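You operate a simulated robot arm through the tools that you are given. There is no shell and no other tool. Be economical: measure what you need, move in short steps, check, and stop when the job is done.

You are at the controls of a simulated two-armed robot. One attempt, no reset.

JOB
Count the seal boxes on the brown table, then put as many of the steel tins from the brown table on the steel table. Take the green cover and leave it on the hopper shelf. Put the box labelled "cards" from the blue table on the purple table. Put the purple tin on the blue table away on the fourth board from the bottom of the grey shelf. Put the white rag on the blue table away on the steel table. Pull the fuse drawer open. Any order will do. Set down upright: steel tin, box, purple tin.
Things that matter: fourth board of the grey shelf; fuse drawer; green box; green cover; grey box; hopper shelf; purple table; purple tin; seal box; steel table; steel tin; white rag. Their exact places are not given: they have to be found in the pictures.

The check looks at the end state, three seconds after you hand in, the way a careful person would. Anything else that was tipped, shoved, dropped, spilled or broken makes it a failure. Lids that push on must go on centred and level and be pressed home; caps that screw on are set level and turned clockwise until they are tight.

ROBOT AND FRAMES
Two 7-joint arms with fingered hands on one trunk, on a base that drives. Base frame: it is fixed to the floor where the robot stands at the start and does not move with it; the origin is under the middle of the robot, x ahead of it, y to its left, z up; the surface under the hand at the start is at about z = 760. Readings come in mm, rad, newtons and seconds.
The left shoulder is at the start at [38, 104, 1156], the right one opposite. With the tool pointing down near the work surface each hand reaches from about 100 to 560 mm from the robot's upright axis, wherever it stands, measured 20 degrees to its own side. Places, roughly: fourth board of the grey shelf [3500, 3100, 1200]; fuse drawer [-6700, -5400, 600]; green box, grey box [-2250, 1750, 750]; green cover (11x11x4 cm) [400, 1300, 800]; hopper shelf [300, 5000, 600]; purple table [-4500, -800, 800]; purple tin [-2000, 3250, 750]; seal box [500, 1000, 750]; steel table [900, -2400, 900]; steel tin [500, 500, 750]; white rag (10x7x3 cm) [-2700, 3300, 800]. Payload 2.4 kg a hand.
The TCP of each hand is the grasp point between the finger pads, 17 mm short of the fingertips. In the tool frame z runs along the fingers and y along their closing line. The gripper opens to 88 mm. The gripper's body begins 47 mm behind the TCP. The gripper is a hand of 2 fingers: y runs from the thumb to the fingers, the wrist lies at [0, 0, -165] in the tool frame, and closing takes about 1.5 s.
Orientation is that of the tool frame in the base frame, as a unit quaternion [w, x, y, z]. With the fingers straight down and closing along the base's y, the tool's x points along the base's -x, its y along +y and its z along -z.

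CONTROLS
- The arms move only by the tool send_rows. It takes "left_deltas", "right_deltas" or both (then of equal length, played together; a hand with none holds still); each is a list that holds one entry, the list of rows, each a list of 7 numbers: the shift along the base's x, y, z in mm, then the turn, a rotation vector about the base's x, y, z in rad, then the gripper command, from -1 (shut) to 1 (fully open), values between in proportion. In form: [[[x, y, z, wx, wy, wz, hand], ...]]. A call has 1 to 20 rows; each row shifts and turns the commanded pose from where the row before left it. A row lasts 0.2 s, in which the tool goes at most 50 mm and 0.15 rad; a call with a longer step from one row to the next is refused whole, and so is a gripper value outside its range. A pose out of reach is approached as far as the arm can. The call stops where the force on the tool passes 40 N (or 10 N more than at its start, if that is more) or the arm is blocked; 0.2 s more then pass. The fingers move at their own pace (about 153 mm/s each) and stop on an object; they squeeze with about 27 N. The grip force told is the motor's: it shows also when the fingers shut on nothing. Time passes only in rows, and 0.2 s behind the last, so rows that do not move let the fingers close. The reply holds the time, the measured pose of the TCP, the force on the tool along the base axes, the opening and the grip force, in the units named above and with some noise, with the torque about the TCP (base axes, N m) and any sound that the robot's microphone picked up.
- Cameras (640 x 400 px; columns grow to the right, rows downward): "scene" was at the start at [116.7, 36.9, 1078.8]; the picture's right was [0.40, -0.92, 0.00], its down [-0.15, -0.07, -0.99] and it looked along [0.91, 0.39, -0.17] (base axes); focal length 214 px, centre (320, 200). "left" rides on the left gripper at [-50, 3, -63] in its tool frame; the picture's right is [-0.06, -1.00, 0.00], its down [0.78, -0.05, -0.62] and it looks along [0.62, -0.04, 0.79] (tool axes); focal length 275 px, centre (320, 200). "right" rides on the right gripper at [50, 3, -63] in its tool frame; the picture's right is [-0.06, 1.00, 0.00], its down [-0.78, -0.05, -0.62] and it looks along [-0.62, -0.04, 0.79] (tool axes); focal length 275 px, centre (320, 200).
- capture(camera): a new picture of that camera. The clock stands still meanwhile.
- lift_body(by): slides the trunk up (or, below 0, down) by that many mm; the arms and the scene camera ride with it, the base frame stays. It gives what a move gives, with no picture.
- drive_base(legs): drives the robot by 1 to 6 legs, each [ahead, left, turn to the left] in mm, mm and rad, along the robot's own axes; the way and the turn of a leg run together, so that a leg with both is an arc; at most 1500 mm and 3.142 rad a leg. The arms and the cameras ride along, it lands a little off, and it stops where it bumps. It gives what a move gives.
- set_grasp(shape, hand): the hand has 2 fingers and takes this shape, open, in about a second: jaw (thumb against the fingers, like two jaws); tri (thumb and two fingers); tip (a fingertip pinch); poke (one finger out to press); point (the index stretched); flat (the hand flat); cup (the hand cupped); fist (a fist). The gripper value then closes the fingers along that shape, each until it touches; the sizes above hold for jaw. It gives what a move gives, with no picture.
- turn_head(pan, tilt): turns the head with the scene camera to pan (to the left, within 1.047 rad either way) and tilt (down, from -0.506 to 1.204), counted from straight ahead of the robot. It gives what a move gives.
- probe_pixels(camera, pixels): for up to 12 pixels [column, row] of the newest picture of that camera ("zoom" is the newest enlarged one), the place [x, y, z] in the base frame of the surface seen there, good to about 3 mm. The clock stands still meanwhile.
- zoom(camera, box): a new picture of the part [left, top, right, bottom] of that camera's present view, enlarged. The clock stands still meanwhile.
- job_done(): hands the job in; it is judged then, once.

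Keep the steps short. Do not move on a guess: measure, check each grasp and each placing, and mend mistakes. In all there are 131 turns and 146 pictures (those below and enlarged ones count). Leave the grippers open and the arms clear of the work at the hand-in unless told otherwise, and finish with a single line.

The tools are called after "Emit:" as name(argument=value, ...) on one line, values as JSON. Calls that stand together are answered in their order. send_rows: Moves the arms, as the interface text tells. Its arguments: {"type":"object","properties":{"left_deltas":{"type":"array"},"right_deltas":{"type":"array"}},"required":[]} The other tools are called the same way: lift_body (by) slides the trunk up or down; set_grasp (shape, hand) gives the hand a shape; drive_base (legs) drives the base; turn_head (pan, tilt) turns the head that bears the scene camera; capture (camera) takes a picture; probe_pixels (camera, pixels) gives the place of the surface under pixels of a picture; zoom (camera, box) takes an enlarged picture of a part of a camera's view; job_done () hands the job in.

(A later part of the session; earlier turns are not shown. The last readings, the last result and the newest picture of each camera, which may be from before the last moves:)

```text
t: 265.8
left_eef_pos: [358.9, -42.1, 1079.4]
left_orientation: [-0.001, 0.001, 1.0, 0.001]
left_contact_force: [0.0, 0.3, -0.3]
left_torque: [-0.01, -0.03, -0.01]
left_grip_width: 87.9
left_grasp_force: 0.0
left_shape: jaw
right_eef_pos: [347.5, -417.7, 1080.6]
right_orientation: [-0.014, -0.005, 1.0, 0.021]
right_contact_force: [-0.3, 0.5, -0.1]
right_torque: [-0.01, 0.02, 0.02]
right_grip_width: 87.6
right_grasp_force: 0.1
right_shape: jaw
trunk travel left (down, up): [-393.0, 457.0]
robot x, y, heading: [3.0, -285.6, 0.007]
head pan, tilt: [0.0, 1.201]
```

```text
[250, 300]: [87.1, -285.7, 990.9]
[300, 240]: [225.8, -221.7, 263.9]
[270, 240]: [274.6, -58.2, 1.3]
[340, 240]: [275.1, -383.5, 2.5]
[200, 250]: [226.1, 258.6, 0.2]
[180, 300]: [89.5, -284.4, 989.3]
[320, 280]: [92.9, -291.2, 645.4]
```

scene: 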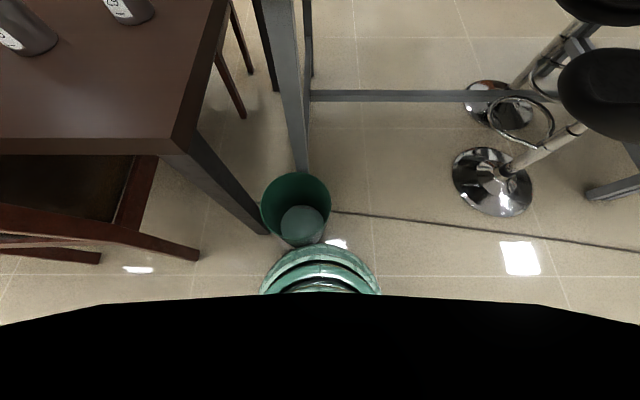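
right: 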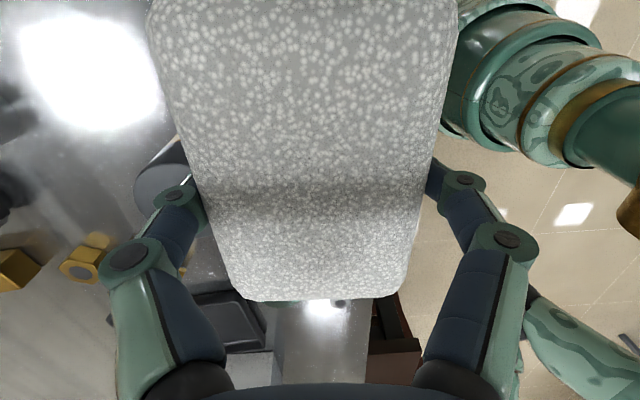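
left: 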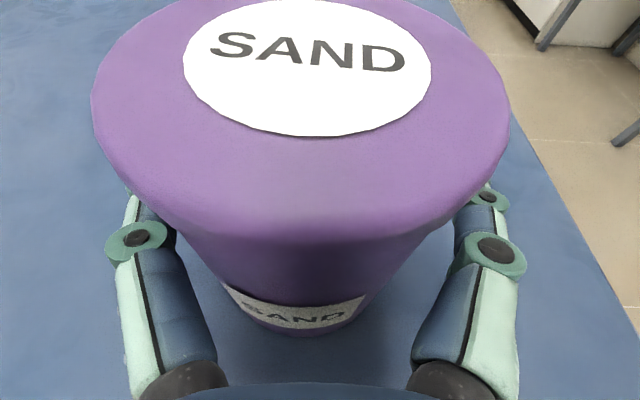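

Emit:
probe_pixels(camera="scene", pixels=[[263, 205], [329, 200], [295, 173], [280, 240], [265, 222], [322, 225], [300, 260], [320, 248], [290, 250], [295, 225]])

Emit:
zoom(camera="scene", box=[220, 150, 380, 300])

```text
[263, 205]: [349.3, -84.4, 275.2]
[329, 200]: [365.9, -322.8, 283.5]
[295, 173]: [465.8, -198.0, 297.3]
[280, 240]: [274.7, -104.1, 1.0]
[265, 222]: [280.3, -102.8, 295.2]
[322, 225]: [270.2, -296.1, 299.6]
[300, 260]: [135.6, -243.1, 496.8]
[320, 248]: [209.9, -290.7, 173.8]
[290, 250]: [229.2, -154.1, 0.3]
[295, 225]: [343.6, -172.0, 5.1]
```

```text
2.67 times, centred on (300, 225) of scene
```

zoom: 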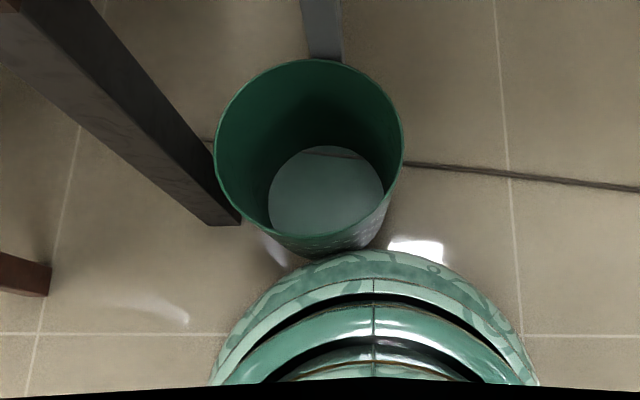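

Basket is unmoved (rim centre ≈(346,−205), r 120). Detour: back 90, left 318, ahead 115.

Emit:
drive_base(legs=[[-100, 0, 0], [0, 318, 0], [128, 0, 0]])

Emit:
turn_head(pan=0.1, tilt=0.7)

Emit:
capture(camera="scene")

```text
t: 269.5
left_eef_pos: [385.0, 274.8, 1079.4]
left_orientation: [-0.001, 0.001, 1.0, 0.001]
left_contact_force: [0.1, 0.1, 0.1]
left_torque: [-0.05, 0.03, -0.01]
left_grip_width: 87.8
left_grasp_force: 0.0
left_shape: jaw
right_eef_pos: [373.9, -98.8, 1080.5]
right_orientation: [-0.014, -0.004, 1.0, 0.021]
right_contact_force: [0.2, 0.2, 0.2]
right_torque: [0.0, -0.01, -0.01]
right_grip_width: 88.1
right_grasp_force: 0.0
right_shape: jaw
trunk travel left (down, up): [-393.0, 457.0]
robot x, y, heading: [26.2, 24.3, 0.006]
head pan, tilt: [0.0, 1.201]
```

```text
t: 270.4
left_eef_pos: [384.4, 275.1, 1079.5]
left_orientation: [-0.001, 0.0, 1.0, 0.001]
left_contact_force: [0.4, -0.1, -0.2]
left_torque: [0.0, -0.03, 0.02]
left_grip_width: 88.0
left_grasp_force: 0.1
left_shape: jaw
right_eef_pos: [374.6, -99.5, 1080.7]
right_orientation: [-0.015, -0.004, 1.0, 0.02]
right_contact_force: [0.5, -0.9, 0.9]
right_torque: [0.01, 0.0, -0.01]
right_grip_width: 88.0
right_grasp_force: 0.0
right_shape: jaw
trunk travel left (down, up): [-393.0, 457.0]
robot x, y, heading: [24.5, 28.3, 0.004]
head pan, tilt: [0.099, 0.7]
```

```text
75 pictures are left
```

scene: 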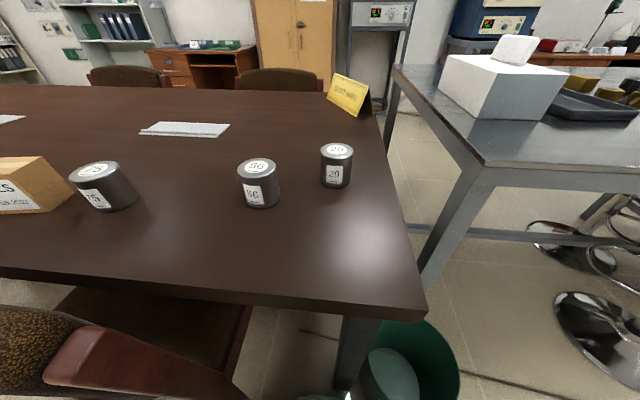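

Emit:
probe_pixels(camera="scene", pixels=[[337, 151], [322, 151], [352, 151], [337, 145], [337, 157], [257, 167], [240, 168], [276, 168], [257, 160], [258, 175], [258, 200], [337, 185]])

```text
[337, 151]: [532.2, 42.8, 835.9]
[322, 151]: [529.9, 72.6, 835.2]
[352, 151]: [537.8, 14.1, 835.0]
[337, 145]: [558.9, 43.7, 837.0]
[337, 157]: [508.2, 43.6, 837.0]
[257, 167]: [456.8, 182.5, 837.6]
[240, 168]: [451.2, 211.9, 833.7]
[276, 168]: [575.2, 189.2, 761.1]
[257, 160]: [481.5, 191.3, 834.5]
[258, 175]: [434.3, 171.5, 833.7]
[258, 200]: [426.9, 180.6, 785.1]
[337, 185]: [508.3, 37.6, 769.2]
```

Tins: 29 at (533,43), 56 at (457,182), Ø~64, top 836. Lower the trunk 160 for reach, then bring both hands over them.

Emit:
lift_body(by=-160)

Emit:
send_rows(left_deltas=[[[15, -19, 0, 0, 0, 0, 1], [15, -19, 0, 0, 0, 0, 1], [15, -19, 0, 0, 0, 0, 1], [14, -18, 0, 0, 0, 0, 1], [14, -18, 0, 0, 0, 0, 1], [0, 0, 0, 0, 0, 0, 1]]], right_deltas=[[[32, 28, 0, 0, 0, -0.01, 1], [32, 28, 0, 0, 0, 0, 1], [32, 29, 0, 0, 0, 0, 1], [32, 29, 0, 0, 0, 0, 1], [31, 28, 0, 0, 0, 0, 1], [0, 0, 0, 0, 0, 0, 1]]])

Emit:
capture(camera="right")

Emit:
capture(camera="left")

```text
t: 272.2
left_eef_pos: [383.5, 275.0, 919.3]
left_orientation: [0.0, 0.0, 1.0, 0.001]
left_contact_force: [0.4, 1.1, 0.1]
left_torque: [-0.02, 0.03, 0.02]
left_grip_width: 88.0
left_grasp_force: 0.0
left_shape: jaw
right_eef_pos: [375.1, -100.2, 921.4]
right_orientation: [-0.015, -0.005, 1.0, 0.022]
right_contact_force: [0.2, -0.2, 0.3]
right_torque: [-0.02, -0.03, -0.04]
right_grip_width: 88.2
right_grasp_force: 0.0
right_shape: jaw
trunk travel left (down, up): [-233.0, 617.0]
robot x, y, heading: [26.0, 27.9, 0.006]
head pan, tilt: [0.099, 0.7]
```

```text
t: 273.6
left_eef_pos: [457.3, 181.7, 920.5]
left_orientation: [-0.001, 0.0, 1.0, 0.001]
left_contact_force: [0.0, 1.0, -0.4]
left_torque: [-0.01, 0.0, 0.0]
left_grip_width: 88.0
left_grasp_force: 0.1
left_shape: jaw
right_eef_pos: [534.4, 43.9, 920.7]
right_orientation: [-0.013, 0.0, 1.0, 0.02]
right_contact_force: [0.7, -0.5, -0.1]
right_torque: [-0.01, -0.01, -0.04]
right_grip_width: 87.9
right_grasp_force: 0.1
right_shape: jaw
trunk travel left (down, up): [-233.0, 617.0]
robot x, y, heading: [25.9, 30.1, 0.001]
head pan, tilt: [0.099, 0.7]
```

```text
74 pictures are left
```

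right: 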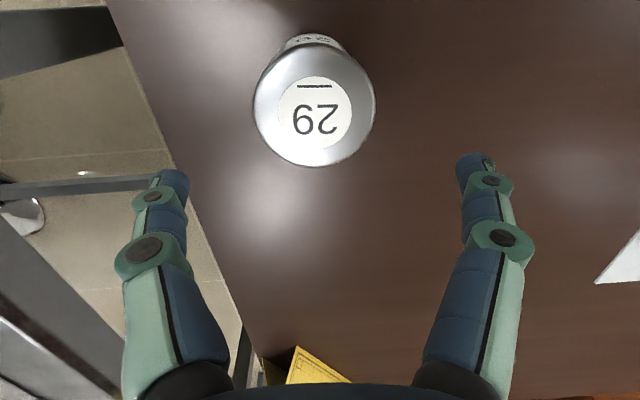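

```text
73 pictures are left
```

left: 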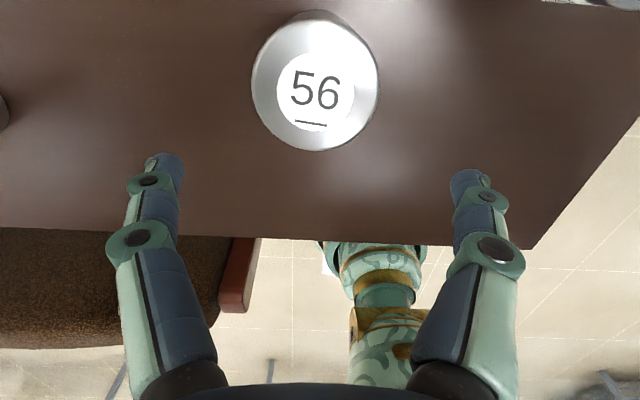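

Both are centred over their tins. Descend together 118 mm.

Emit:
send_rows(left_deltas=[[[0, 0, -30, 0, 0, 0, 1], [0, 0, -30, 0, 0, 0, 1], [0, 0, -30, 0, 0, 0, 1], [0, 0, -26, 0, 0, 0, 1], [0, 0, 0, 0, 0, 0, 1]]], right_deltas=[[[0, 0, -30, 0, 0, 0, 1], [0, 0, -30, 0, 0, 0, 1], [0, 0, -30, 0, 0, 0, 1], [0, 0, -26, 0, 0, 0, 1], [0, 0, 0, 0, 0, 0, 1]]])

```text
t: 274.9
left_eef_pos: [456.4, 182.9, 806.8]
left_orientation: [0.003, 0.001, 1.0, 0.001]
left_contact_force: [4.7, 0.1, 27.3]
left_torque: [0.29, 0.11, -0.02]
left_grip_width: 87.3
left_grasp_force: 0.0
left_shape: jaw
right_eef_pos: [532.8, 41.7, 808.1]
right_orientation: [-0.013, 0.001, 1.0, 0.022]
right_contact_force: [1.7, -1.6, 20.0]
right_torque: [0.11, 0.01, -0.07]
right_grip_width: 87.1
right_grasp_force: 0.0
right_shape: jaw
trunk travel left (down, up): [-233.0, 617.0]
robot x, y, heading: [24.9, 27.9, 0.007]
head pan, tilt: [0.099, 0.7]
```

Palms touched the lids; raise 7 mm and close.

Emit:
send_rows(left_deltas=[[[0, 0, 9, 0, 0, 0, 1], [0, 0, 0, 0, 0, 0, -1], [0, 0, 0, 0, 0, 0, -1], [0, 0, 0, 0, 0, 0, -1], [0, 0, 0, 0, 0, 0, -1]]], right_deltas=[[[0, 0, 9, 0, 0, 0, 1], [0, 0, 0, 0, 0, 0, -1], [0, 0, 0, 0, 0, 0, -1], [0, 0, 0, 0, 0, 0, -1], [0, 0, 0, 0, 0, 0, -1]]])

Emit:
capture(camera="scene")

```text
t: 276.1
left_eef_pos: [456.3, 183.0, 811.8]
left_orientation: [-0.002, -0.001, 1.0, 0.001]
left_contact_force: [0.1, 0.7, -0.2]
left_torque: [-0.01, 0.0, -0.01]
left_grip_width: 65.1
left_grasp_force: 27.1
left_shape: jaw
right_eef_pos: [533.6, 42.7, 812.1]
right_orientation: [-0.015, 0.0, 1.0, 0.02]
right_contact_force: [-0.6, -0.2, -1.8]
right_torque: [-0.02, 0.04, 0.0]
right_grip_width: 65.5
right_grasp_force: 27.2
right_shape: jaw
trunk travel left (down, up): [-233.0, 617.0]
robot x, y, heading: [28.9, 29.3, 0.005]
head pan, tilt: [0.099, 0.7]
```

```text
72 pictures are left
```

scene: 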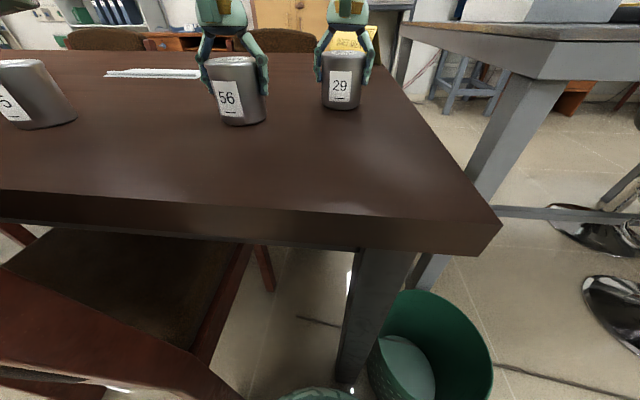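

Both gripped (65 mm). Lift with the trunk and drive to the steel table around the basket.

Emit:
lift_body(by=290)

Emit:
drive_base(legs=[[-120, 0, 0], [0, -500, 0], [150, 0, -0.005]])

Emit:
turn_head(pan=0.1, tilt=0.8)

Emit:
capture(camera="scene")

```text
t: 279.0
left_eef_pos: [457.5, 181.7, 1101.5]
left_orientation: [-0.002, 0.0, 1.0, 0.002]
left_contact_force: [0.6, -0.1, -2.5]
left_torque: [0.01, 0.02, 0.0]
left_grip_width: 65.2
left_grasp_force: 26.8
left_shape: jaw
right_eef_pos: [533.0, 42.7, 1104.3]
right_orientation: [-0.014, 0.0, 1.0, 0.021]
right_contact_force: [-0.5, 0.2, -2.3]
right_torque: [0.04, 0.05, 0.04]
right_grip_width: 65.3
right_grasp_force: 26.4
right_shape: jaw
trunk travel left (down, up): [-523.0, 327.0]
robot x, y, heading: [27.7, 28.3, 0.002]
head pan, tilt: [0.099, 0.7]
```

```text
t: 283.7
left_eef_pos: [491.5, -317.9, 1100.9]
left_orientation: [-0.001, 0.003, 1.0, 0.0]
left_contact_force: [0.0, 0.1, -2.5]
left_torque: [-0.03, -0.01, -0.01]
left_grip_width: 65.5
left_grasp_force: 27.3
left_shape: jaw
right_eef_pos: [567.7, -457.4, 1102.7]
right_orientation: [-0.015, 0.003, 1.0, 0.021]
right_contact_force: [0.7, -0.2, -3.5]
right_torque: [-0.01, 0.02, -0.01]
right_grip_width: 65.2
right_grasp_force: 26.9
right_shape: jaw
trunk travel left (down, up): [-523.0, 327.0]
robot x, y, heading: [58.1, -471.3, -0.0]
head pan, tilt: [0.099, 0.7]
```

```text
t: 284.4
left_eef_pos: [491.4, -317.3, 1102.7]
left_orientation: [-0.002, 0.002, 1.0, 0.001]
left_contact_force: [1.4, -1.3, -2.4]
left_torque: [-0.01, 0.03, -0.01]
left_grip_width: 65.0
left_grasp_force: 27.2
left_shape: jaw
right_eef_pos: [567.2, -456.9, 1103.7]
right_orientation: [-0.015, 0.003, 1.0, 0.021]
right_contact_force: [-1.0, -0.2, -2.2]
right_torque: [-0.03, 0.04, -0.01]
right_grip_width: 65.4
right_grasp_force: 26.6
right_shape: jaw
trunk travel left (down, up): [-523.0, 327.0]
robot x, y, heading: [60.2, -468.5, 0.001]
head pan, tilt: [0.099, 0.799]
```

```text
71 pictures are left
```

scene: 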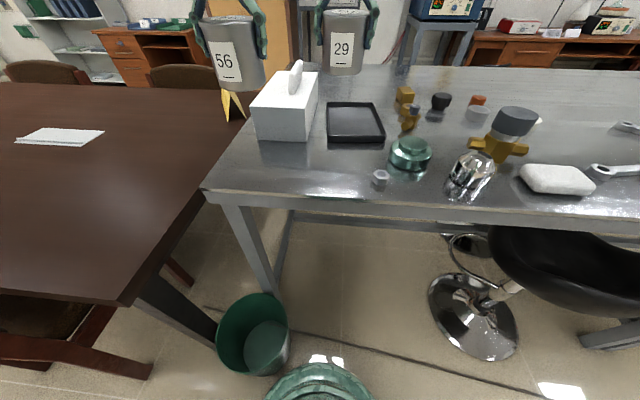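

Extend the left hand 52 mm, then lower the trunk 165.

Emit:
send_rows(left_deltas=[[[18, 5, 0, 0, 0, 0, -1], [18, 5, 0, 0, 0, 0, -1], [16, 5, 0, 0, 0, 0, -1], [0, 0, 0, 0, 0, 0, -1]]])

Emit:
lift_body(by=-165)

Emit:
turn_head(pan=0.1, tilt=0.5)

Emit:
capture(camera="scene")

```text
t: 285.4
left_eef_pos: [541.9, -304.1, 1101.9]
left_orientation: [0.0, 0.002, 1.0, 0.001]
left_contact_force: [0.4, 0.1, -2.8]
left_torque: [0.01, -0.01, 0.01]
left_grip_width: 65.4
left_grasp_force: 26.6
left_shape: jaw
right_eef_pos: [566.2, -457.3, 1103.7]
right_orientation: [-0.015, 0.003, 1.0, 0.021]
right_contact_force: [0.2, 0.8, -2.0]
right_torque: [-0.03, 0.0, 0.01]
right_grip_width: 65.3
right_grasp_force: 26.7
right_shape: jaw
trunk travel left (down, up): [-523.0, 327.0]
robot x, y, heading: [59.0, -470.8, 0.005]
head pan, tilt: [0.099, 0.799]
```

```text
t: 287.3
left_eef_pos: [542.4, -302.2, 938.0]
left_orientation: [-0.001, 0.003, 1.0, 0.001]
left_contact_force: [-0.1, -0.1, -2.8]
left_torque: [0.02, 0.05, 0.03]
left_grip_width: 65.5
left_grasp_force: 26.9
left_shape: jaw
right_eef_pos: [566.5, -457.1, 938.8]
right_orientation: [-0.015, 0.004, 1.0, 0.022]
right_contact_force: [-0.2, 0.1, -2.6]
right_torque: [0.0, 0.01, -0.04]
right_grip_width: 65.3
right_grasp_force: 26.8
right_shape: jaw
trunk travel left (down, up): [-358.0, 492.0]
robot x, y, heading: [61.0, -466.5, 0.0]
head pan, tilt: [0.099, 0.799]
```

```text
t: 288.1
left_eef_pos: [542.6, -303.4, 937.5]
left_orientation: [-0.001, 0.003, 1.0, 0.0]
left_contact_force: [-0.1, -0.4, -1.7]
left_torque: [0.0, 0.0, 0.01]
left_grip_width: 65.7
left_grasp_force: 26.7
left_shape: jaw
right_eef_pos: [566.7, -457.2, 938.6]
right_orientation: [-0.015, 0.003, 1.0, 0.021]
right_contact_force: [0.5, 0.5, -1.3]
right_torque: [0.03, -0.02, -0.02]
right_grip_width: 65.0
right_grasp_force: 26.9
right_shape: jaw
trunk travel left (down, up): [-358.0, 492.0]
robot x, y, heading: [56.4, -472.2, 0.003]
head pan, tilt: [0.099, 0.499]
```

```text
70 pictures are left
```

scene: 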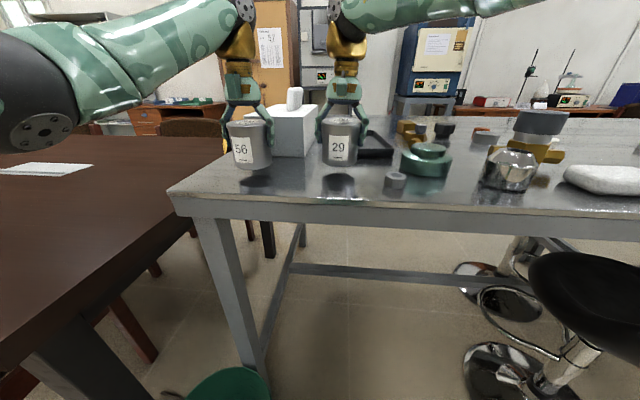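

Lower both ~15 mm until contact.

Emit:
send_rows(left_deltas=[[[0, 0, -6, 0, 0, 0, -1], [0, 0, -5, 0, 0, 0, -1], [0, 0, -3, 0, 0, 0, -1], [0, 0, -2, 0, 0, 0, -1], [0, 0, 0, 0, 0, 0, -1]]], right_deltas=[[[0, 0, -6, 0, 0, 0, -1], [0, 0, -5, 0, 0, 0, -1], [0, 0, -3, 0, 0, 0, -1], [0, 0, -2, 0, 0, 0, -1], [0, 0, 0, 0, 0, 0, -1]]])

Emit:
zoom(camera="scene", box=[180, 60, 420, 220])

```text
t: 289.3
left_eef_pos: [543.6, -302.5, 921.4]
left_orientation: [-0.002, 0.002, 1.0, 0.001]
left_contact_force: [-0.7, 0.5, -1.8]
left_torque: [0.01, 0.02, -0.01]
left_grip_width: 65.5
left_grasp_force: 27.1
left_shape: jaw
right_eef_pos: [567.7, -457.7, 922.5]
right_orientation: [-0.014, 0.003, 1.0, 0.021]
right_contact_force: [0.7, 0.3, -2.6]
right_torque: [0.01, 0.02, 0.0]
right_grip_width: 65.2
right_grasp_force: 27.0
right_shape: jaw
trunk travel left (down, up): [-358.0, 492.0]
robot x, y, heading: [62.4, -468.9, 0.001]
head pan, tilt: [0.099, 0.499]
```

```text
2.50 times, centred on (300, 140) of scene
```

zoom: 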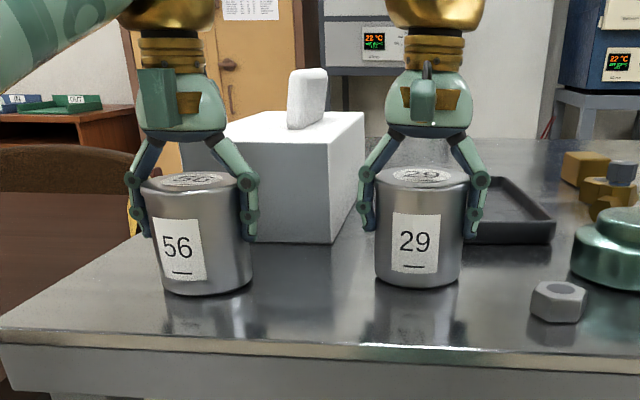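

Nearly there; lower 2 mm more, release, and raise.

Emit:
send_rows(left_deltas=[[[0, 0, -1.5, 0, 0, 0, -1], [0, 0, 0, 0, 0, 0, -1], [0, 0, 0, 0, 0, 0, 0.6], [0, 0, 0, 0, 0, 0, 1], [0, 0, 0, 0, 0, 0, 1], [0, 0, 40, 0, 0, 0, 1], [0, 0, 45, 0, 0, 0, 1], [0, 0, 45, 0, 0, 0, 1], [0, 0, 0, 0, 0, 0, 1]]], right_deltas=[[[0, 0, -1.5, 0, 0, 0, -1], [0, 0, 0, 0, 0, 0, -1], [0, 0, 0, 0, 0, 0, 0.6], [0, 0, 0, 0, 0, 0, 1], [0, 0, 0, 0, 0, 0, 1], [0, 0, 40, 0, 0, 0, 1], [0, 0, 45, 0, 0, 0, 1], [0, 0, 45, 0, 0, 0, 1], [0, 0, 0, 0, 0, 0, 1]]])

Emit:
zoom(camera="scene", box=[180, 60, 420, 220])

```text
t: 291.3
left_eef_pos: [541.8, -301.9, 1050.3]
left_orientation: [-0.002, 0.003, 1.0, 0.001]
left_contact_force: [0.2, -0.7, 0.0]
left_torque: [0.0, 0.0, 0.03]
left_grip_width: 88.0
left_grasp_force: 0.1
left_shape: jaw
right_eef_pos: [566.9, -459.8, 1051.0]
right_orientation: [-0.015, 0.003, 1.0, 0.021]
right_contact_force: [0.9, -0.8, 0.1]
right_torque: [0.0, 0.0, -0.03]
right_grip_width: 87.9
right_grasp_force: 0.0
right_shape: jaw
trunk travel left (down, up): [-358.0, 492.0]
robot x, y, heading: [59.4, -468.1, -0.004]
head pan, tilt: [0.099, 0.499]
```

```text
2.50 times, centred on (300, 140) of scene
```

zoom: 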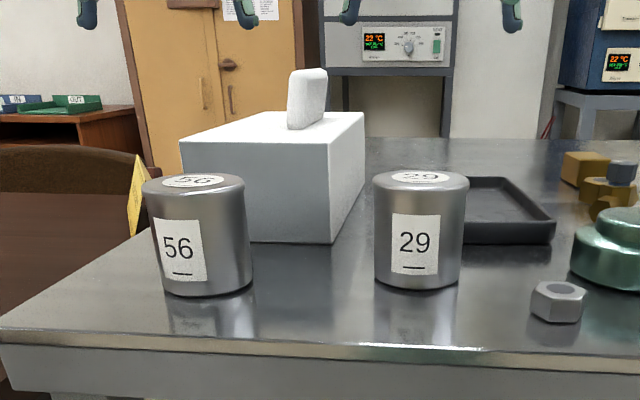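

Both tins stand upright. Back off, turn round to face −x, and look at the way to the blue table.

Emit:
drive_base(legs=[[-400, 0, 0], [0, 0, 3.1416]])

Emit:
lift_body(by=200)

Emit:
turn_head(pan=-0.5, tilt=0.35)

Emit:
capture(camera="scene")

Emit:
turn_head(pan=0.4, tilt=0.35)

Emit:
capture(camera="scene")

```text
refused: 3.1416 is not a number from -3.14159 to 3.14159
```

```text
t: 293.4
left_eef_pos: [542.2, -303.9, 1250.0]
left_orientation: [-0.001, 0.002, 1.0, 0.0]
left_contact_force: [-0.2, -0.8, -0.1]
left_torque: [0.01, -0.03, 0.01]
left_grip_width: 87.8
left_grasp_force: 0.0
left_shape: jaw
right_eef_pos: [566.0, -458.5, 1251.1]
right_orientation: [-0.016, 0.003, 1.0, 0.021]
right_contact_force: [-0.2, -0.5, -0.2]
right_torque: [0.0, 0.0, 0.02]
right_grip_width: 87.8
right_grasp_force: 0.1
right_shape: jaw
trunk travel left (down, up): [-558.0, 292.0]
robot x, y, heading: [58.7, -469.5, 0.001]
head pan, tilt: [0.099, 0.499]
```

```text
t: 294.4
left_eef_pos: [542.6, -303.6, 1250.3]
left_orientation: [-0.001, 0.001, 1.0, 0.001]
left_contact_force: [-0.1, 0.2, 0.6]
left_torque: [0.01, 0.02, 0.0]
left_grip_width: 88.1
left_grasp_force: 0.1
left_shape: jaw
right_eef_pos: [565.3, -458.4, 1250.5]
right_orientation: [-0.014, 0.003, 1.0, 0.02]
right_contact_force: [0.3, 0.5, 0.1]
right_torque: [0.04, 0.01, 0.04]
right_grip_width: 88.0
right_grasp_force: 0.2
right_shape: jaw
trunk travel left (down, up): [-558.0, 292.0]
robot x, y, heading: [60.6, -469.2, 0.002]
head pan, tilt: [-0.499, 0.351]
```

```text
67 pictures are left
```

scene: 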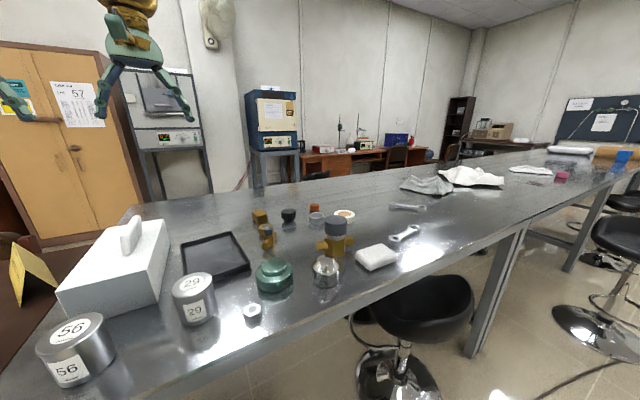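

```text
t: 295.6
left_eef_pos: [542.8, -302.6, 1250.5]
left_orientation: [-0.001, 0.002, 1.0, 0.001]
left_contact_force: [-0.3, 0.2, 0.4]
left_torque: [0.01, 0.02, 0.01]
left_grip_width: 88.0
left_grasp_force: 0.1
left_shape: jaw
right_eef_pos: [564.7, -458.5, 1250.9]
right_orientation: [-0.015, 0.003, 1.0, 0.02]
right_contact_force: [0.4, 0.4, -0.7]
right_torque: [0.01, 0.02, -0.02]
right_grip_width: 87.8
right_grasp_force: 0.1
right_shape: jaw
trunk travel left (down, up): [-558.0, 292.0]
robot x, y, heading: [55.9, -470.7, -0.002]
head pan, tilt: [0.4, 0.351]
```

```text
66 pictures are left
```

scene: 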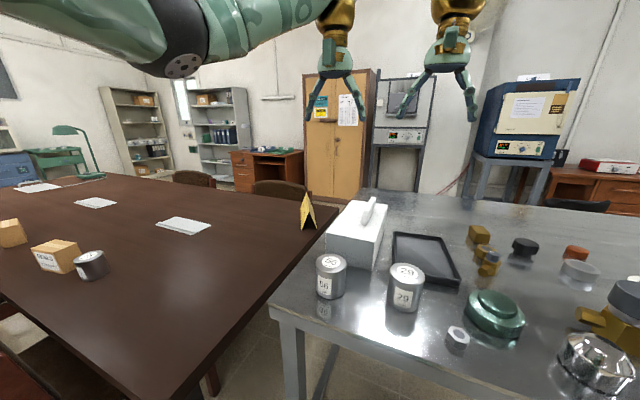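

Good view of all placed items. Now turn around.

Emit:
drive_base(legs=[[-500, 0, 0], [0, 0, 3.1415]])

Emit:
turn_head(pan=-0.5, tilt=0.35)

Emit:
capture(camera="scene")

Emit:
turn_head(pan=0.5, tilt=0.35)

Emit:
capture(camera="scene")

```text
t: 305.9
left_eef_pos: [-918.6, -638.4, 1250.2]
left_orientation: [0.001, 1.0, 0.0, 0.001]
left_contact_force: [0.0, 0.1, 0.9]
left_torque: [0.01, -0.01, 0.02]
left_grip_width: 88.3
left_grasp_force: 0.0
left_shape: jaw
right_eef_pos: [-942.4, -483.9, 1251.2]
right_orientation: [0.021, 1.0, -0.001, 0.014]
right_contact_force: [0.6, 0.4, 0.4]
right_torque: [0.02, 0.01, -0.01]
right_grip_width: 87.9
right_grasp_force: 0.1
right_shape: jaw
trunk travel left (down, up): [-558.0, 292.0]
robot x, y, heading: [-436.8, -469.2, -3.135]
head pan, tilt: [0.4, 0.351]
```

```text
t: 307.1
left_eef_pos: [-919.2, -639.2, 1250.0]
left_orientation: [0.001, 1.0, 0.0, 0.001]
left_contact_force: [0.4, 0.0, 1.5]
left_torque: [0.01, -0.02, -0.01]
left_grip_width: 88.1
left_grasp_force: 0.1
left_shape: jaw
right_eef_pos: [-941.8, -484.3, 1250.8]
right_orientation: [0.021, 1.0, -0.001, 0.015]
right_contact_force: [-0.3, 0.1, 0.1]
right_torque: [0.0, 0.01, 0.03]
right_grip_width: 87.8
right_grasp_force: 0.1
right_shape: jaw
trunk travel left (down, up): [-558.0, 292.0]
robot x, y, heading: [-437.4, -466.7, -3.142]
head pan, tilt: [-0.499, 0.351]
```

```text
65 pictures are left
```

scene: 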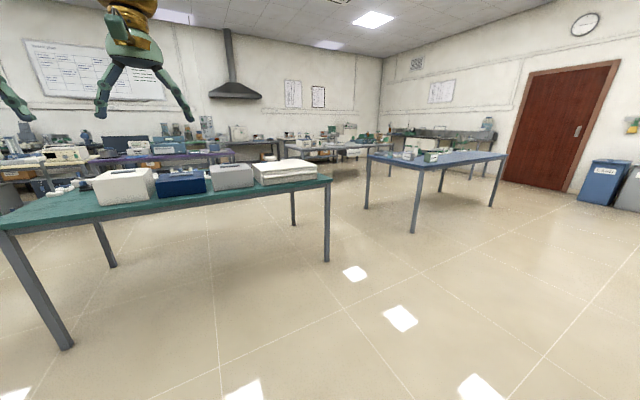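

```text
t: 308.4
left_eef_pos: [-919.6, -638.8, 1249.4]
left_orientation: [0.001, 1.0, 0.001, 0.001]
left_contact_force: [0.0, -0.1, 0.1]
left_torque: [0.0, -0.01, -0.01]
left_grip_width: 87.9
left_grasp_force: 0.0
left_shape: jaw
right_eef_pos: [-940.7, -484.1, 1250.0]
right_orientation: [0.021, 1.0, -0.001, 0.015]
right_contact_force: [0.3, -0.2, 0.7]
right_torque: [-0.01, -0.02, 0.02]
right_grip_width: 87.9
right_grasp_force: 0.1
right_shape: jaw
trunk travel left (down, up): [-558.0, 292.0]
robot x, y, heading: [-439.5, -469.8, -3.138]
head pan, tilt: [0.499, 0.351]
```

```text
64 pictures are left
```

scene: 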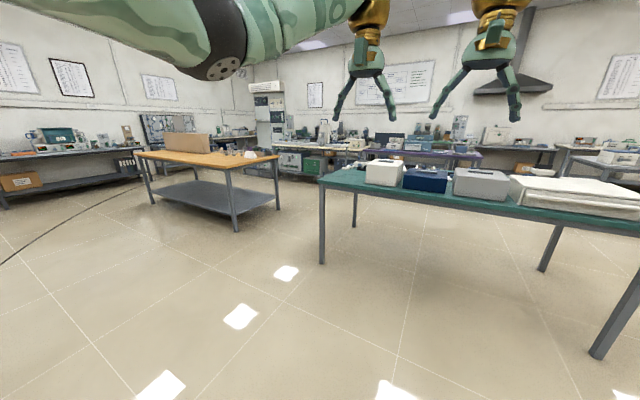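

Path to the blue table's east side is clear. Drive to (−1480, 1850) and look at the boxes.

Emit:
drive_base(legs=[[0, -1400, 0], [1040, -930, 0]])

Emit:
turn_head(pan=0.0, tilt=0.6)

Emit:
capture(camera="scene")

```text
t: 321.9
left_eef_pos: [-1983.5, 1689.1, 1249.6]
left_orientation: [0.001, 1.0, 0.003, 0.001]
left_contact_force: [-0.2, -0.7, 1.1]
left_torque: [0.02, 0.03, -0.01]
left_grip_width: 87.7
left_grasp_force: 0.1
left_shape: jaw
right_eef_pos: [-2007.4, 1842.0, 1251.3]
right_orientation: [0.022, 1.0, 0.002, 0.016]
right_contact_force: [-0.2, -0.1, -0.5]
right_torque: [0.0, -0.02, 0.02]
right_grip_width: 88.2
right_grasp_force: 0.0
right_shape: jaw
trunk travel left (down, up): [-558.0, 292.0]
robot x, y, heading: [-1500.4, 1858.1, -3.134]
head pan, tilt: [0.499, 0.351]
```

```text
t: 322.9
left_eef_pos: [-1983.7, 1687.3, 1249.1]
left_orientation: [0.001, 1.0, 0.002, 0.001]
left_contact_force: [0.1, 0.3, -0.6]
left_torque: [-0.02, -0.04, 0.0]
left_grip_width: 88.2
left_grasp_force: 0.1
left_shape: jaw
right_eef_pos: [-2008.4, 1842.7, 1250.8]
right_orientation: [0.02, 1.0, 0.002, 0.015]
right_contact_force: [0.6, 0.1, -0.2]
right_torque: [0.02, 0.0, -0.02]
right_grip_width: 88.0
right_grasp_force: 0.0
right_shape: jaw
trunk travel left (down, up): [-558.0, 292.0]
robot x, y, heading: [-1500.5, 1855.2, -3.127]
head pan, tilt: [0.0, 0.6]
```

```text
63 pictures are left
```

scene: 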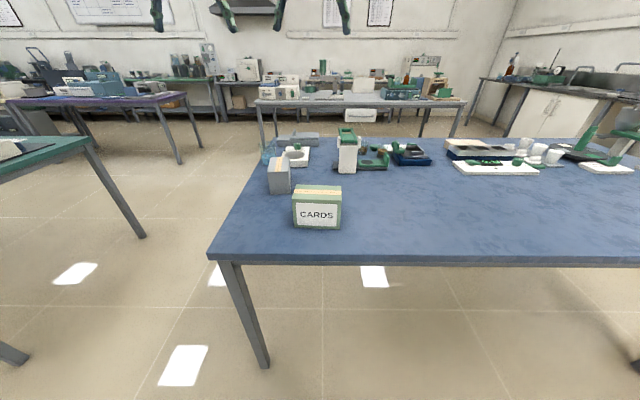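

Green box is labelled "CARDS". Measure it and check the grey one.

Emit:
zoom(camera="scene", box=[240, 120, 380, 240])

Emit:
probe_pixels(camera="scene", pixels=[[317, 192], [296, 197], [340, 197], [300, 188], [338, 188], [297, 222], [338, 225], [317, 215], [280, 165], [288, 180], [318, 187]])

```text
3.33 times, centred on (310, 180) of scene
```

zoom: 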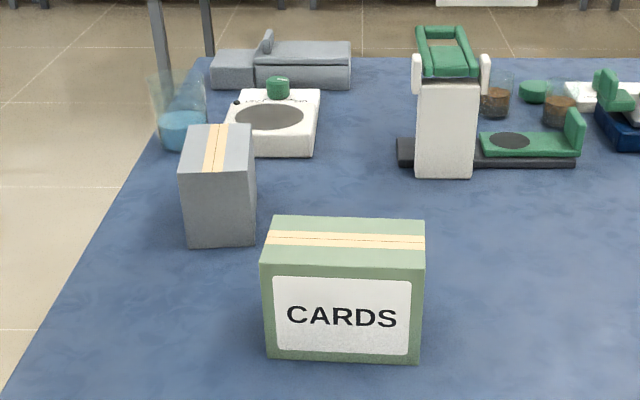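

```text
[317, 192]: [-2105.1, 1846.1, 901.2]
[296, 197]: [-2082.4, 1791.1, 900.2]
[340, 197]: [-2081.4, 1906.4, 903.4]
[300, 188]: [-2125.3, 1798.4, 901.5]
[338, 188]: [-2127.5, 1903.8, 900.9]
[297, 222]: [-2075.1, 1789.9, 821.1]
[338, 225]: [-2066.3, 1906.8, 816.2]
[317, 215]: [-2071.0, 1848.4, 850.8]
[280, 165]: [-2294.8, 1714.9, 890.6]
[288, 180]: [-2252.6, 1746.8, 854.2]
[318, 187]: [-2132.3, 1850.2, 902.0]
```

CARDS box: x −2137…−2072, y 1787…1909, z 798–902. Grip along x with the right hand. Drive to (−1676,1748), lower trunk 200, rotate right hand +90°.

Emit:
drive_base(legs=[[176, 109, -0.01]])

Emit:
lift_body(by=-200)

Emit:
send_rows(right_deltas=[[[7, 10, 0, 0, 0, 0.1428, 1], [7, 10, 0, 0, 0, 0.1428, 1], [7, 10, 0, 0, 0, 0.1428, 1], [7, 10, 0, 0, 0, 0.1428, 1], [7, 10, 0, 0, 0, 0.1428, 1], [7, 10, 0, 0, 0, 0.1428, 1], [7, 10, 0, 0, 0, 0.1428, 1], [7, 10, 0, 0, 0, 0.1428, 1], [7, 10, 0, 0, 0, 0.1428, 1], [7, 10, 0, 0, 0, 0.1428, 1], [7, 10, 0, 0, 0, 0.1428, 1], [0, 0, 0, 0, 0, 0, 1]]])

Emit:
capture(camera="right")

```text
t: 324.5
left_eef_pos: [-2159.9, 1582.5, 1249.6]
left_orientation: [0.002, 1.0, -0.003, 0.001]
left_contact_force: [-0.1, 0.6, 0.4]
left_torque: [-0.03, -0.02, -0.01]
left_grip_width: 87.9
left_grasp_force: 0.0
left_shape: jaw
right_eef_pos: [-2183.1, 1736.9, 1250.3]
right_orientation: [0.021, 1.0, -0.004, 0.015]
right_contact_force: [-0.1, 0.2, 0.1]
right_torque: [-0.01, 0.01, 0.01]
right_grip_width: 87.8
right_grasp_force: 0.1
right_shape: jaw
trunk travel left (down, up): [-558.0, 292.0]
robot x, y, heading: [-1676.8, 1746.1, 3.14]
head pan, tilt: [0.0, 0.6]
```

```text
t: 326.7
left_eef_pos: [-2158.8, 1583.1, 1050.9]
left_orientation: [0.001, 1.0, -0.003, 0.001]
left_contact_force: [0.1, -1.3, -0.2]
left_torque: [0.01, -0.02, -0.03]
left_grip_width: 87.8
left_grasp_force: 0.0
left_shape: jaw
right_eef_pos: [-2191.2, 1737.8, 1026.2]
right_orientation: [0.021, 0.999, -0.004, 0.04]
right_contact_force: [-0.2, -1.0, 0.1]
right_torque: [0.01, -0.01, -0.02]
right_grip_width: 87.9
right_grasp_force: 0.0
right_shape: jaw
trunk travel left (down, up): [-358.0, 492.0]
robot x, y, heading: [-1675.4, 1750.2, 3.144]
head pan, tilt: [0.0, 0.6]
```

```text
t: 329.3
left_eef_pos: [-2159.1, 1583.4, 1050.4]
left_orientation: [0.001, 1.0, -0.004, 0.002]
left_contact_force: [-0.1, 0.1, -0.2]
left_torque: [-0.01, 0.03, 0.02]
left_grip_width: 87.9
left_grasp_force: 0.0
left_shape: jaw
right_eef_pos: [-2214.8, 1820.0, 1040.4]
right_orientation: [-0.013, 0.709, 0.704, 0.043]
right_contact_force: [-0.6, 1.3, 0.4]
right_torque: [-0.01, 0.03, 0.03]
right_grip_width: 88.1
right_grasp_force: 0.0
right_shape: jaw
right hand out of reach, approached as far as the arm can: row 1, 2, 3, 4, 5, 6, 7, 8, 9, 10, 11
trunk travel left (down, up): [-358.0, 492.0]
robot x, y, heading: [-1677.7, 1747.1, 3.139]
head pan, tilt: [0.0, 0.6]
```

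```text
61 pictures are left
```

right: 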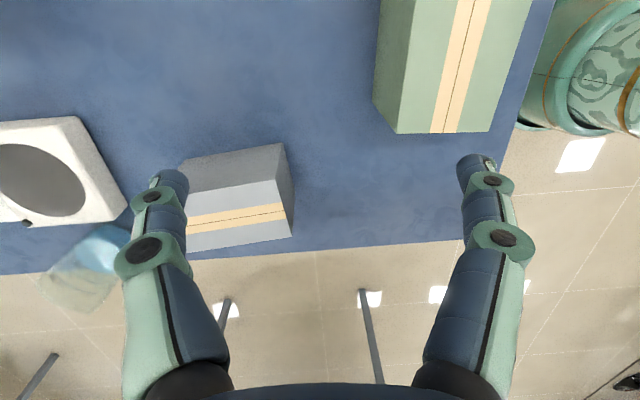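

Draw the right hand in over the box and fix the small tilt.

Emit:
send_rows(right_deltas=[[[18, 5, 0, -0.02, 0.011, 0, 1], [18, 5, 0, -0.02, 0.011, 0, 1], [18, 5, 0, -0.02, 0.011, 0, 1], [18, 5, 0, -0.019, 0.01, 0, 1], [18, 4, -20, 0, 0, 0, 1], [18, 4, -20, 0, 0, 0, 1], [0, 0, -20, 0, 0, 0, 1], [0, 0, 0, 0, 0, 0, 1]]])

Emit:
capture(camera="right")

```text
t: 331.1
left_eef_pos: [-2159.3, 1582.4, 1049.9]
left_orientation: [0.0, 1.0, -0.004, 0.0]
left_contact_force: [-0.1, -0.2, -0.4]
left_torque: [0.02, 0.03, -0.01]
left_grip_width: 87.9
left_grasp_force: 0.0
left_shape: jaw
right_eef_pos: [-2227.7, 1820.8, 1005.5]
right_orientation: [-0.001, 0.71, 0.704, 0.001]
right_contact_force: [0.7, 0.3, 0.5]
right_torque: [0.01, 0.0, -0.03]
right_grip_width: 88.0
right_grasp_force: 0.0
right_shape: jaw
right hand out of reach, approached as far as the arm can: row 1, 2, 3, 4, 5, 6
trunk travel left (down, up): [-358.0, 492.0]
robot x, y, heading: [-1679.7, 1748.1, 3.141]
head pan, tilt: [0.0, 0.6]
```

```text
60 pictures are left
```

right: 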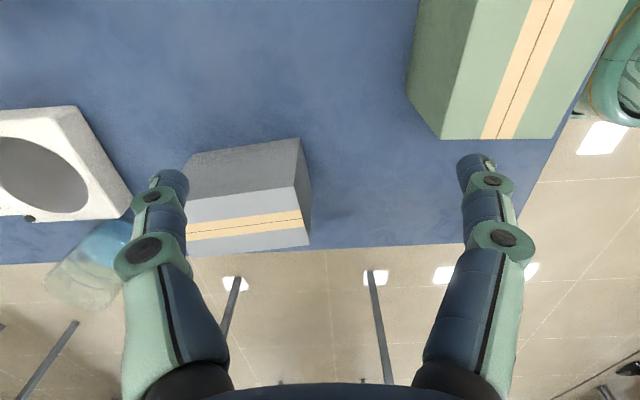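

The arm won't fold in this posture; use base and trunk for positioning instead: freeze, drive back 121 and right 27.

Emit:
send_rows(right_deltas=[[[0, 0, 0, 0, 0, 0, 1], [0, 0, 0, 0, 0, 0, 1]]])

Emit:
drive_base(legs=[[-121, -27, 0]])

Emit:
capture(camera="right")

```text
t: 331.7
left_eef_pos: [-2159.9, 1582.6, 1049.7]
left_orientation: [0.001, 1.0, -0.004, 0.001]
left_contact_force: [-0.1, 0.7, 0.0]
left_torque: [0.0, 0.0, -0.02]
left_grip_width: 88.2
left_grasp_force: 0.0
left_shape: jaw
right_eef_pos: [-2227.7, 1821.1, 1005.8]
right_orientation: [-0.001, 0.71, 0.704, 0.001]
right_contact_force: [-0.2, 0.2, -0.1]
right_torque: [-0.04, -0.04, -0.01]
right_grip_width: 87.8
right_grasp_force: 0.0
right_shape: jaw
trunk travel left (down, up): [-358.0, 492.0]
robot x, y, heading: [-1673.7, 1745.1, 3.146]
head pan, tilt: [0.0, 0.6]
```

```text
t: 332.9
left_eef_pos: [-2038.7, 1609.3, 1050.5]
left_orientation: [0.001, 1.0, -0.002, 0.001]
left_contact_force: [-0.1, 0.1, -0.3]
left_torque: [0.02, -0.02, 0.0]
left_grip_width: 88.1
left_grasp_force: 0.0
left_shape: jaw
right_eef_pos: [-2105.8, 1848.1, 1005.6]
right_orientation: [-0.001, 0.71, 0.705, 0.001]
right_contact_force: [-0.2, -0.2, 0.0]
right_torque: [0.04, -0.02, 0.01]
right_grip_width: 87.8
right_grasp_force: 0.1
right_shape: jaw
trunk travel left (down, up): [-358.0, 492.0]
robot x, y, heading: [-1556.5, 1778.3, 3.14]
head pan, tilt: [0.0, 0.6]
```

```text
59 pictures are left
```

right: 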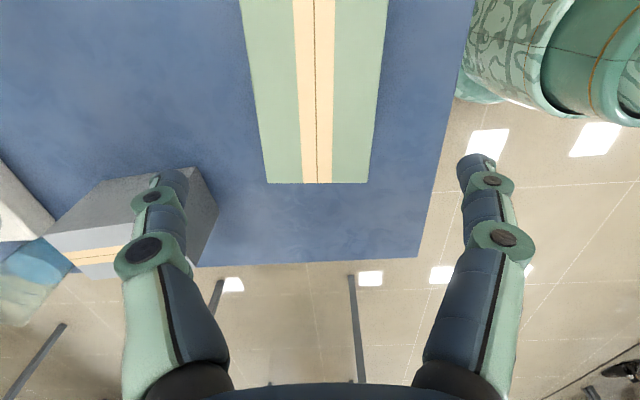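

Centred. Lower the trunk 120 mm.

Emit:
lift_body(by=-100)

Emit:
capture(camera="right")

```text
t: 334.3
left_eef_pos: [-2037.1, 1610.2, 949.9]
left_orientation: [0.001, 1.0, -0.003, 0.0]
left_contact_force: [-0.6, 0.4, 0.6]
left_torque: [0.01, 0.02, 0.0]
left_grip_width: 88.1
left_grasp_force: 0.0
left_shape: jaw
right_eef_pos: [-2113.3, 1847.7, 878.1]
right_orientation: [0.018, 0.71, 0.704, 0.019]
right_contact_force: [1.8, -0.1, 11.8]
right_torque: [0.03, -0.21, -0.04]
right_grip_width: 87.4
right_grasp_force: 0.0
right_shape: jaw
trunk travel left (down, up): [-258.0, 592.0]
robot x, y, heading: [-1554.3, 1773.3, 3.139]
head pan, tilt: [0.0, 0.6]
```

```text
58 pictures are left
```

right: 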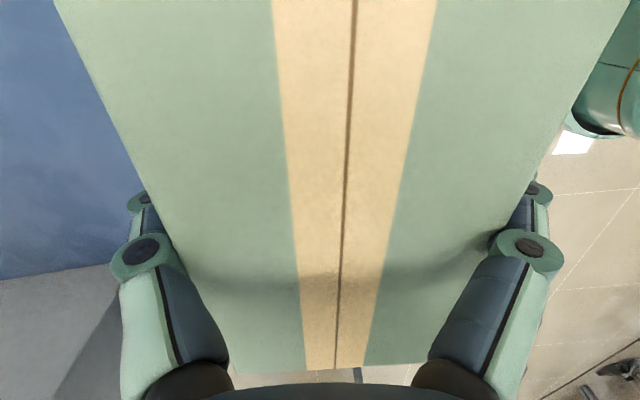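

Touching lightly (12 N). Raise 6 mm and close.

Emit:
lift_body(by=6)

Emit:
send_rows(right_deltas=[[[0, 0, 0, 0, 0, 0, -1], [0, 0, 0, 0, 0, 0, -1], [0, 0, 0, 0, 0, 0, -1], [0, 0, 0, 0, 0, 0, -1], [0, 0, 0, 0, 0, 0, -1]]])

Emit:
zoom(camera="scene", box=[240, 100, 460, 260])

```text
t: 334.8
left_eef_pos: [-2039.7, 1609.3, 955.1]
left_orientation: [0.001, 1.0, -0.004, 0.001]
left_contact_force: [0.0, -0.4, -0.2]
left_torque: [0.02, -0.02, -0.02]
left_grip_width: 87.9
left_grasp_force: 0.0
left_shape: jaw
right_eef_pos: [-2113.5, 1847.1, 882.4]
right_orientation: [0.019, 0.71, 0.703, 0.02]
right_contact_force: [0.1, 0.1, 0.9]
right_torque: [0.02, -0.01, 0.0]
right_grip_width: 88.3
right_grasp_force: 0.0
right_shape: jaw
trunk travel left (down, up): [-264.0, 586.0]
robot x, y, heading: [-1557.7, 1771.5, 3.142]
head pan, tilt: [0.0, 0.6]
```

```text
t: 336.0
left_eef_pos: [-2038.9, 1609.9, 956.3]
left_orientation: [0.0, 1.0, -0.003, 0.001]
left_contact_force: [0.1, 1.1, -0.6]
left_torque: [0.0, -0.02, 0.0]
left_grip_width: 87.8
left_grasp_force: 0.1
left_shape: jaw
right_eef_pos: [-2114.7, 1847.4, 883.2]
right_orientation: [0.019, 0.71, 0.704, 0.02]
right_contact_force: [-0.5, 1.1, 0.2]
right_torque: [-0.05, 0.0, 0.01]
right_grip_width: 69.1
right_grasp_force: 27.2
right_shape: jaw
trunk travel left (down, up): [-264.0, 586.0]
robot x, y, heading: [-1550.7, 1775.3, 3.136]
head pan, tilt: [0.0, 0.6]
```

```text
2.50 times, centred on (350, 180) of scene
```

zoom: 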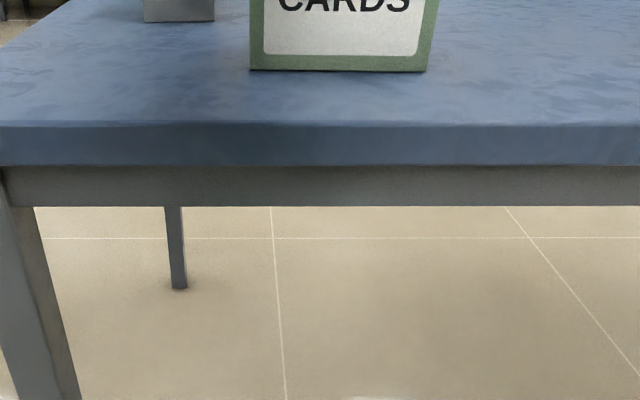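

Gripped (69 mm). Lift with trunk, then look left toward the purple table.

Emit:
lift_body(by=300)

Emit:
turn_head(pan=0.5, tilt=0.4)

Emit:
capture(camera="scene")

Emit:
probe_pixels(camera="scene", pixels=[[320, 120], [300, 125], [270, 130], [350, 130], [320, 160], [250, 150], [200, 150], [380, 110], [240, 240], [130, 200], [420, 120], [300, 200]])

```text
t: 339.0
left_eef_pos: [-2040.0, 1610.4, 1256.8]
left_orientation: [0.001, 1.0, -0.003, 0.001]
left_contact_force: [0.2, -0.1, 0.3]
left_torque: [0.0, 0.0, 0.0]
left_grip_width: 87.8
left_grasp_force: 0.0
left_shape: jaw
right_eef_pos: [-2098.5, 1847.7, 1245.3]
right_orientation: [-0.022, 0.711, 0.703, -0.022]
right_contact_force: [-0.2, 0.6, -2.0]
right_torque: [0.0, -0.01, 0.0]
right_grip_width: 68.7
right_grasp_force: 26.9
right_shape: jaw
trunk travel left (down, up): [-564.0, 286.0]
robot x, y, heading: [-1555.2, 1773.4, 3.136]
head pan, tilt: [0.0, 0.6]
```

```text
t: 339.9
left_eef_pos: [-2040.4, 1609.4, 1256.0]
left_orientation: [0.001, 1.0, -0.004, 0.001]
left_contact_force: [-0.8, -0.7, -0.5]
left_torque: [0.01, 0.03, 0.01]
left_grip_width: 88.0
left_grasp_force: 0.0
left_shape: jaw
right_eef_pos: [-2099.2, 1847.8, 1245.0]
right_orientation: [-0.023, 0.711, 0.703, -0.021]
right_contact_force: [0.1, 0.3, -2.3]
right_torque: [-0.01, -0.02, 0.0]
right_grip_width: 69.0
right_grasp_force: 27.0
right_shape: jaw
trunk travel left (down, up): [-564.0, 286.0]
robot x, y, heading: [-1557.3, 1772.9, 3.138]
head pan, tilt: [0.499, 0.4]
```

```text
56 pictures are left
```

scene: 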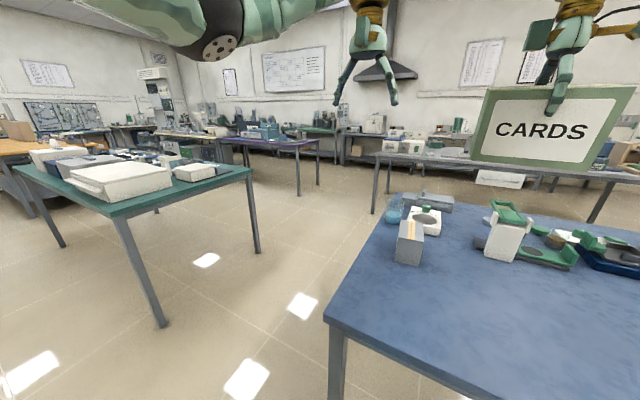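

```text
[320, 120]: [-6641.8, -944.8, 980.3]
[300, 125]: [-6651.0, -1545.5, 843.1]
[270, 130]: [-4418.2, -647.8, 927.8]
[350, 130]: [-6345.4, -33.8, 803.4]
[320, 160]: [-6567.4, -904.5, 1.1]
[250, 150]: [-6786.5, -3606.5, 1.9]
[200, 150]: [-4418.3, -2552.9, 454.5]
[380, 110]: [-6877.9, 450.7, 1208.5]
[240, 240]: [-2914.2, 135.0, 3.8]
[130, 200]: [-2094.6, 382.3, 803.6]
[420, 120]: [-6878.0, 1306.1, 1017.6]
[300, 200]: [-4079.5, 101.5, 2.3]
```

Purple table lies beyond, corner ≈(−4100,0). Go through the aisle at y≈1000 to x≈−3400 and look.

Emit:
drive_base(legs=[[0, 770, 0], [1400, 0, 0], [450, 0, 0]])

Emit:
turn_head(pan=0.7, tilt=0.5)

Emit:
capture(camera="scene")

```text
t: 353.0
left_eef_pos: [-3900.0, 849.9, 1255.1]
left_orientation: [0.001, 1.0, -0.005, 0.002]
left_contact_force: [0.4, -0.3, 0.1]
left_torque: [0.04, 0.0, 0.0]
left_grip_width: 88.0
left_grasp_force: 0.0
left_shape: jaw
right_eef_pos: [-3959.0, 1087.2, 1245.6]
right_orientation: [-0.022, 0.711, 0.702, -0.021]
right_contact_force: [-0.7, 1.0, -2.7]
right_torque: [-0.03, -0.05, 0.0]
right_grip_width: 69.1
right_grasp_force: 26.2
right_shape: jaw
trunk travel left (down, up): [-564.0, 286.0]
robot x, y, heading: [-3416.9, 1014.7, 3.137]
head pan, tilt: [0.499, 0.4]
```

```text
t: 353.8
left_eef_pos: [-3899.7, 849.8, 1256.2]
left_orientation: [0.001, 1.0, -0.005, 0.001]
left_contact_force: [0.2, -0.7, 0.3]
left_torque: [0.01, -0.03, -0.04]
left_grip_width: 88.0
left_grasp_force: 0.0
left_shape: jaw
right_eef_pos: [-3958.5, 1087.5, 1245.3]
right_orientation: [-0.023, 0.711, 0.703, -0.021]
right_contact_force: [-0.1, -0.2, -2.3]
right_torque: [-0.03, -0.05, 0.05]
right_grip_width: 68.8
right_grasp_force: 27.6
right_shape: jaw
trunk travel left (down, up): [-564.0, 286.0]
robot x, y, heading: [-3420.7, 1014.4, 3.143]
head pan, tilt: [0.7, 0.499]
```

```text
55 pictures are left
```

scene: 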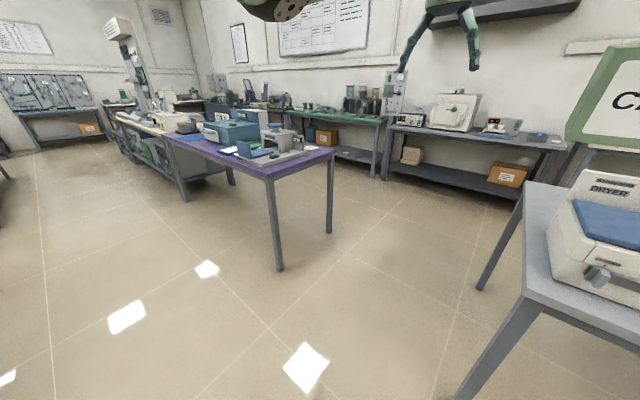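

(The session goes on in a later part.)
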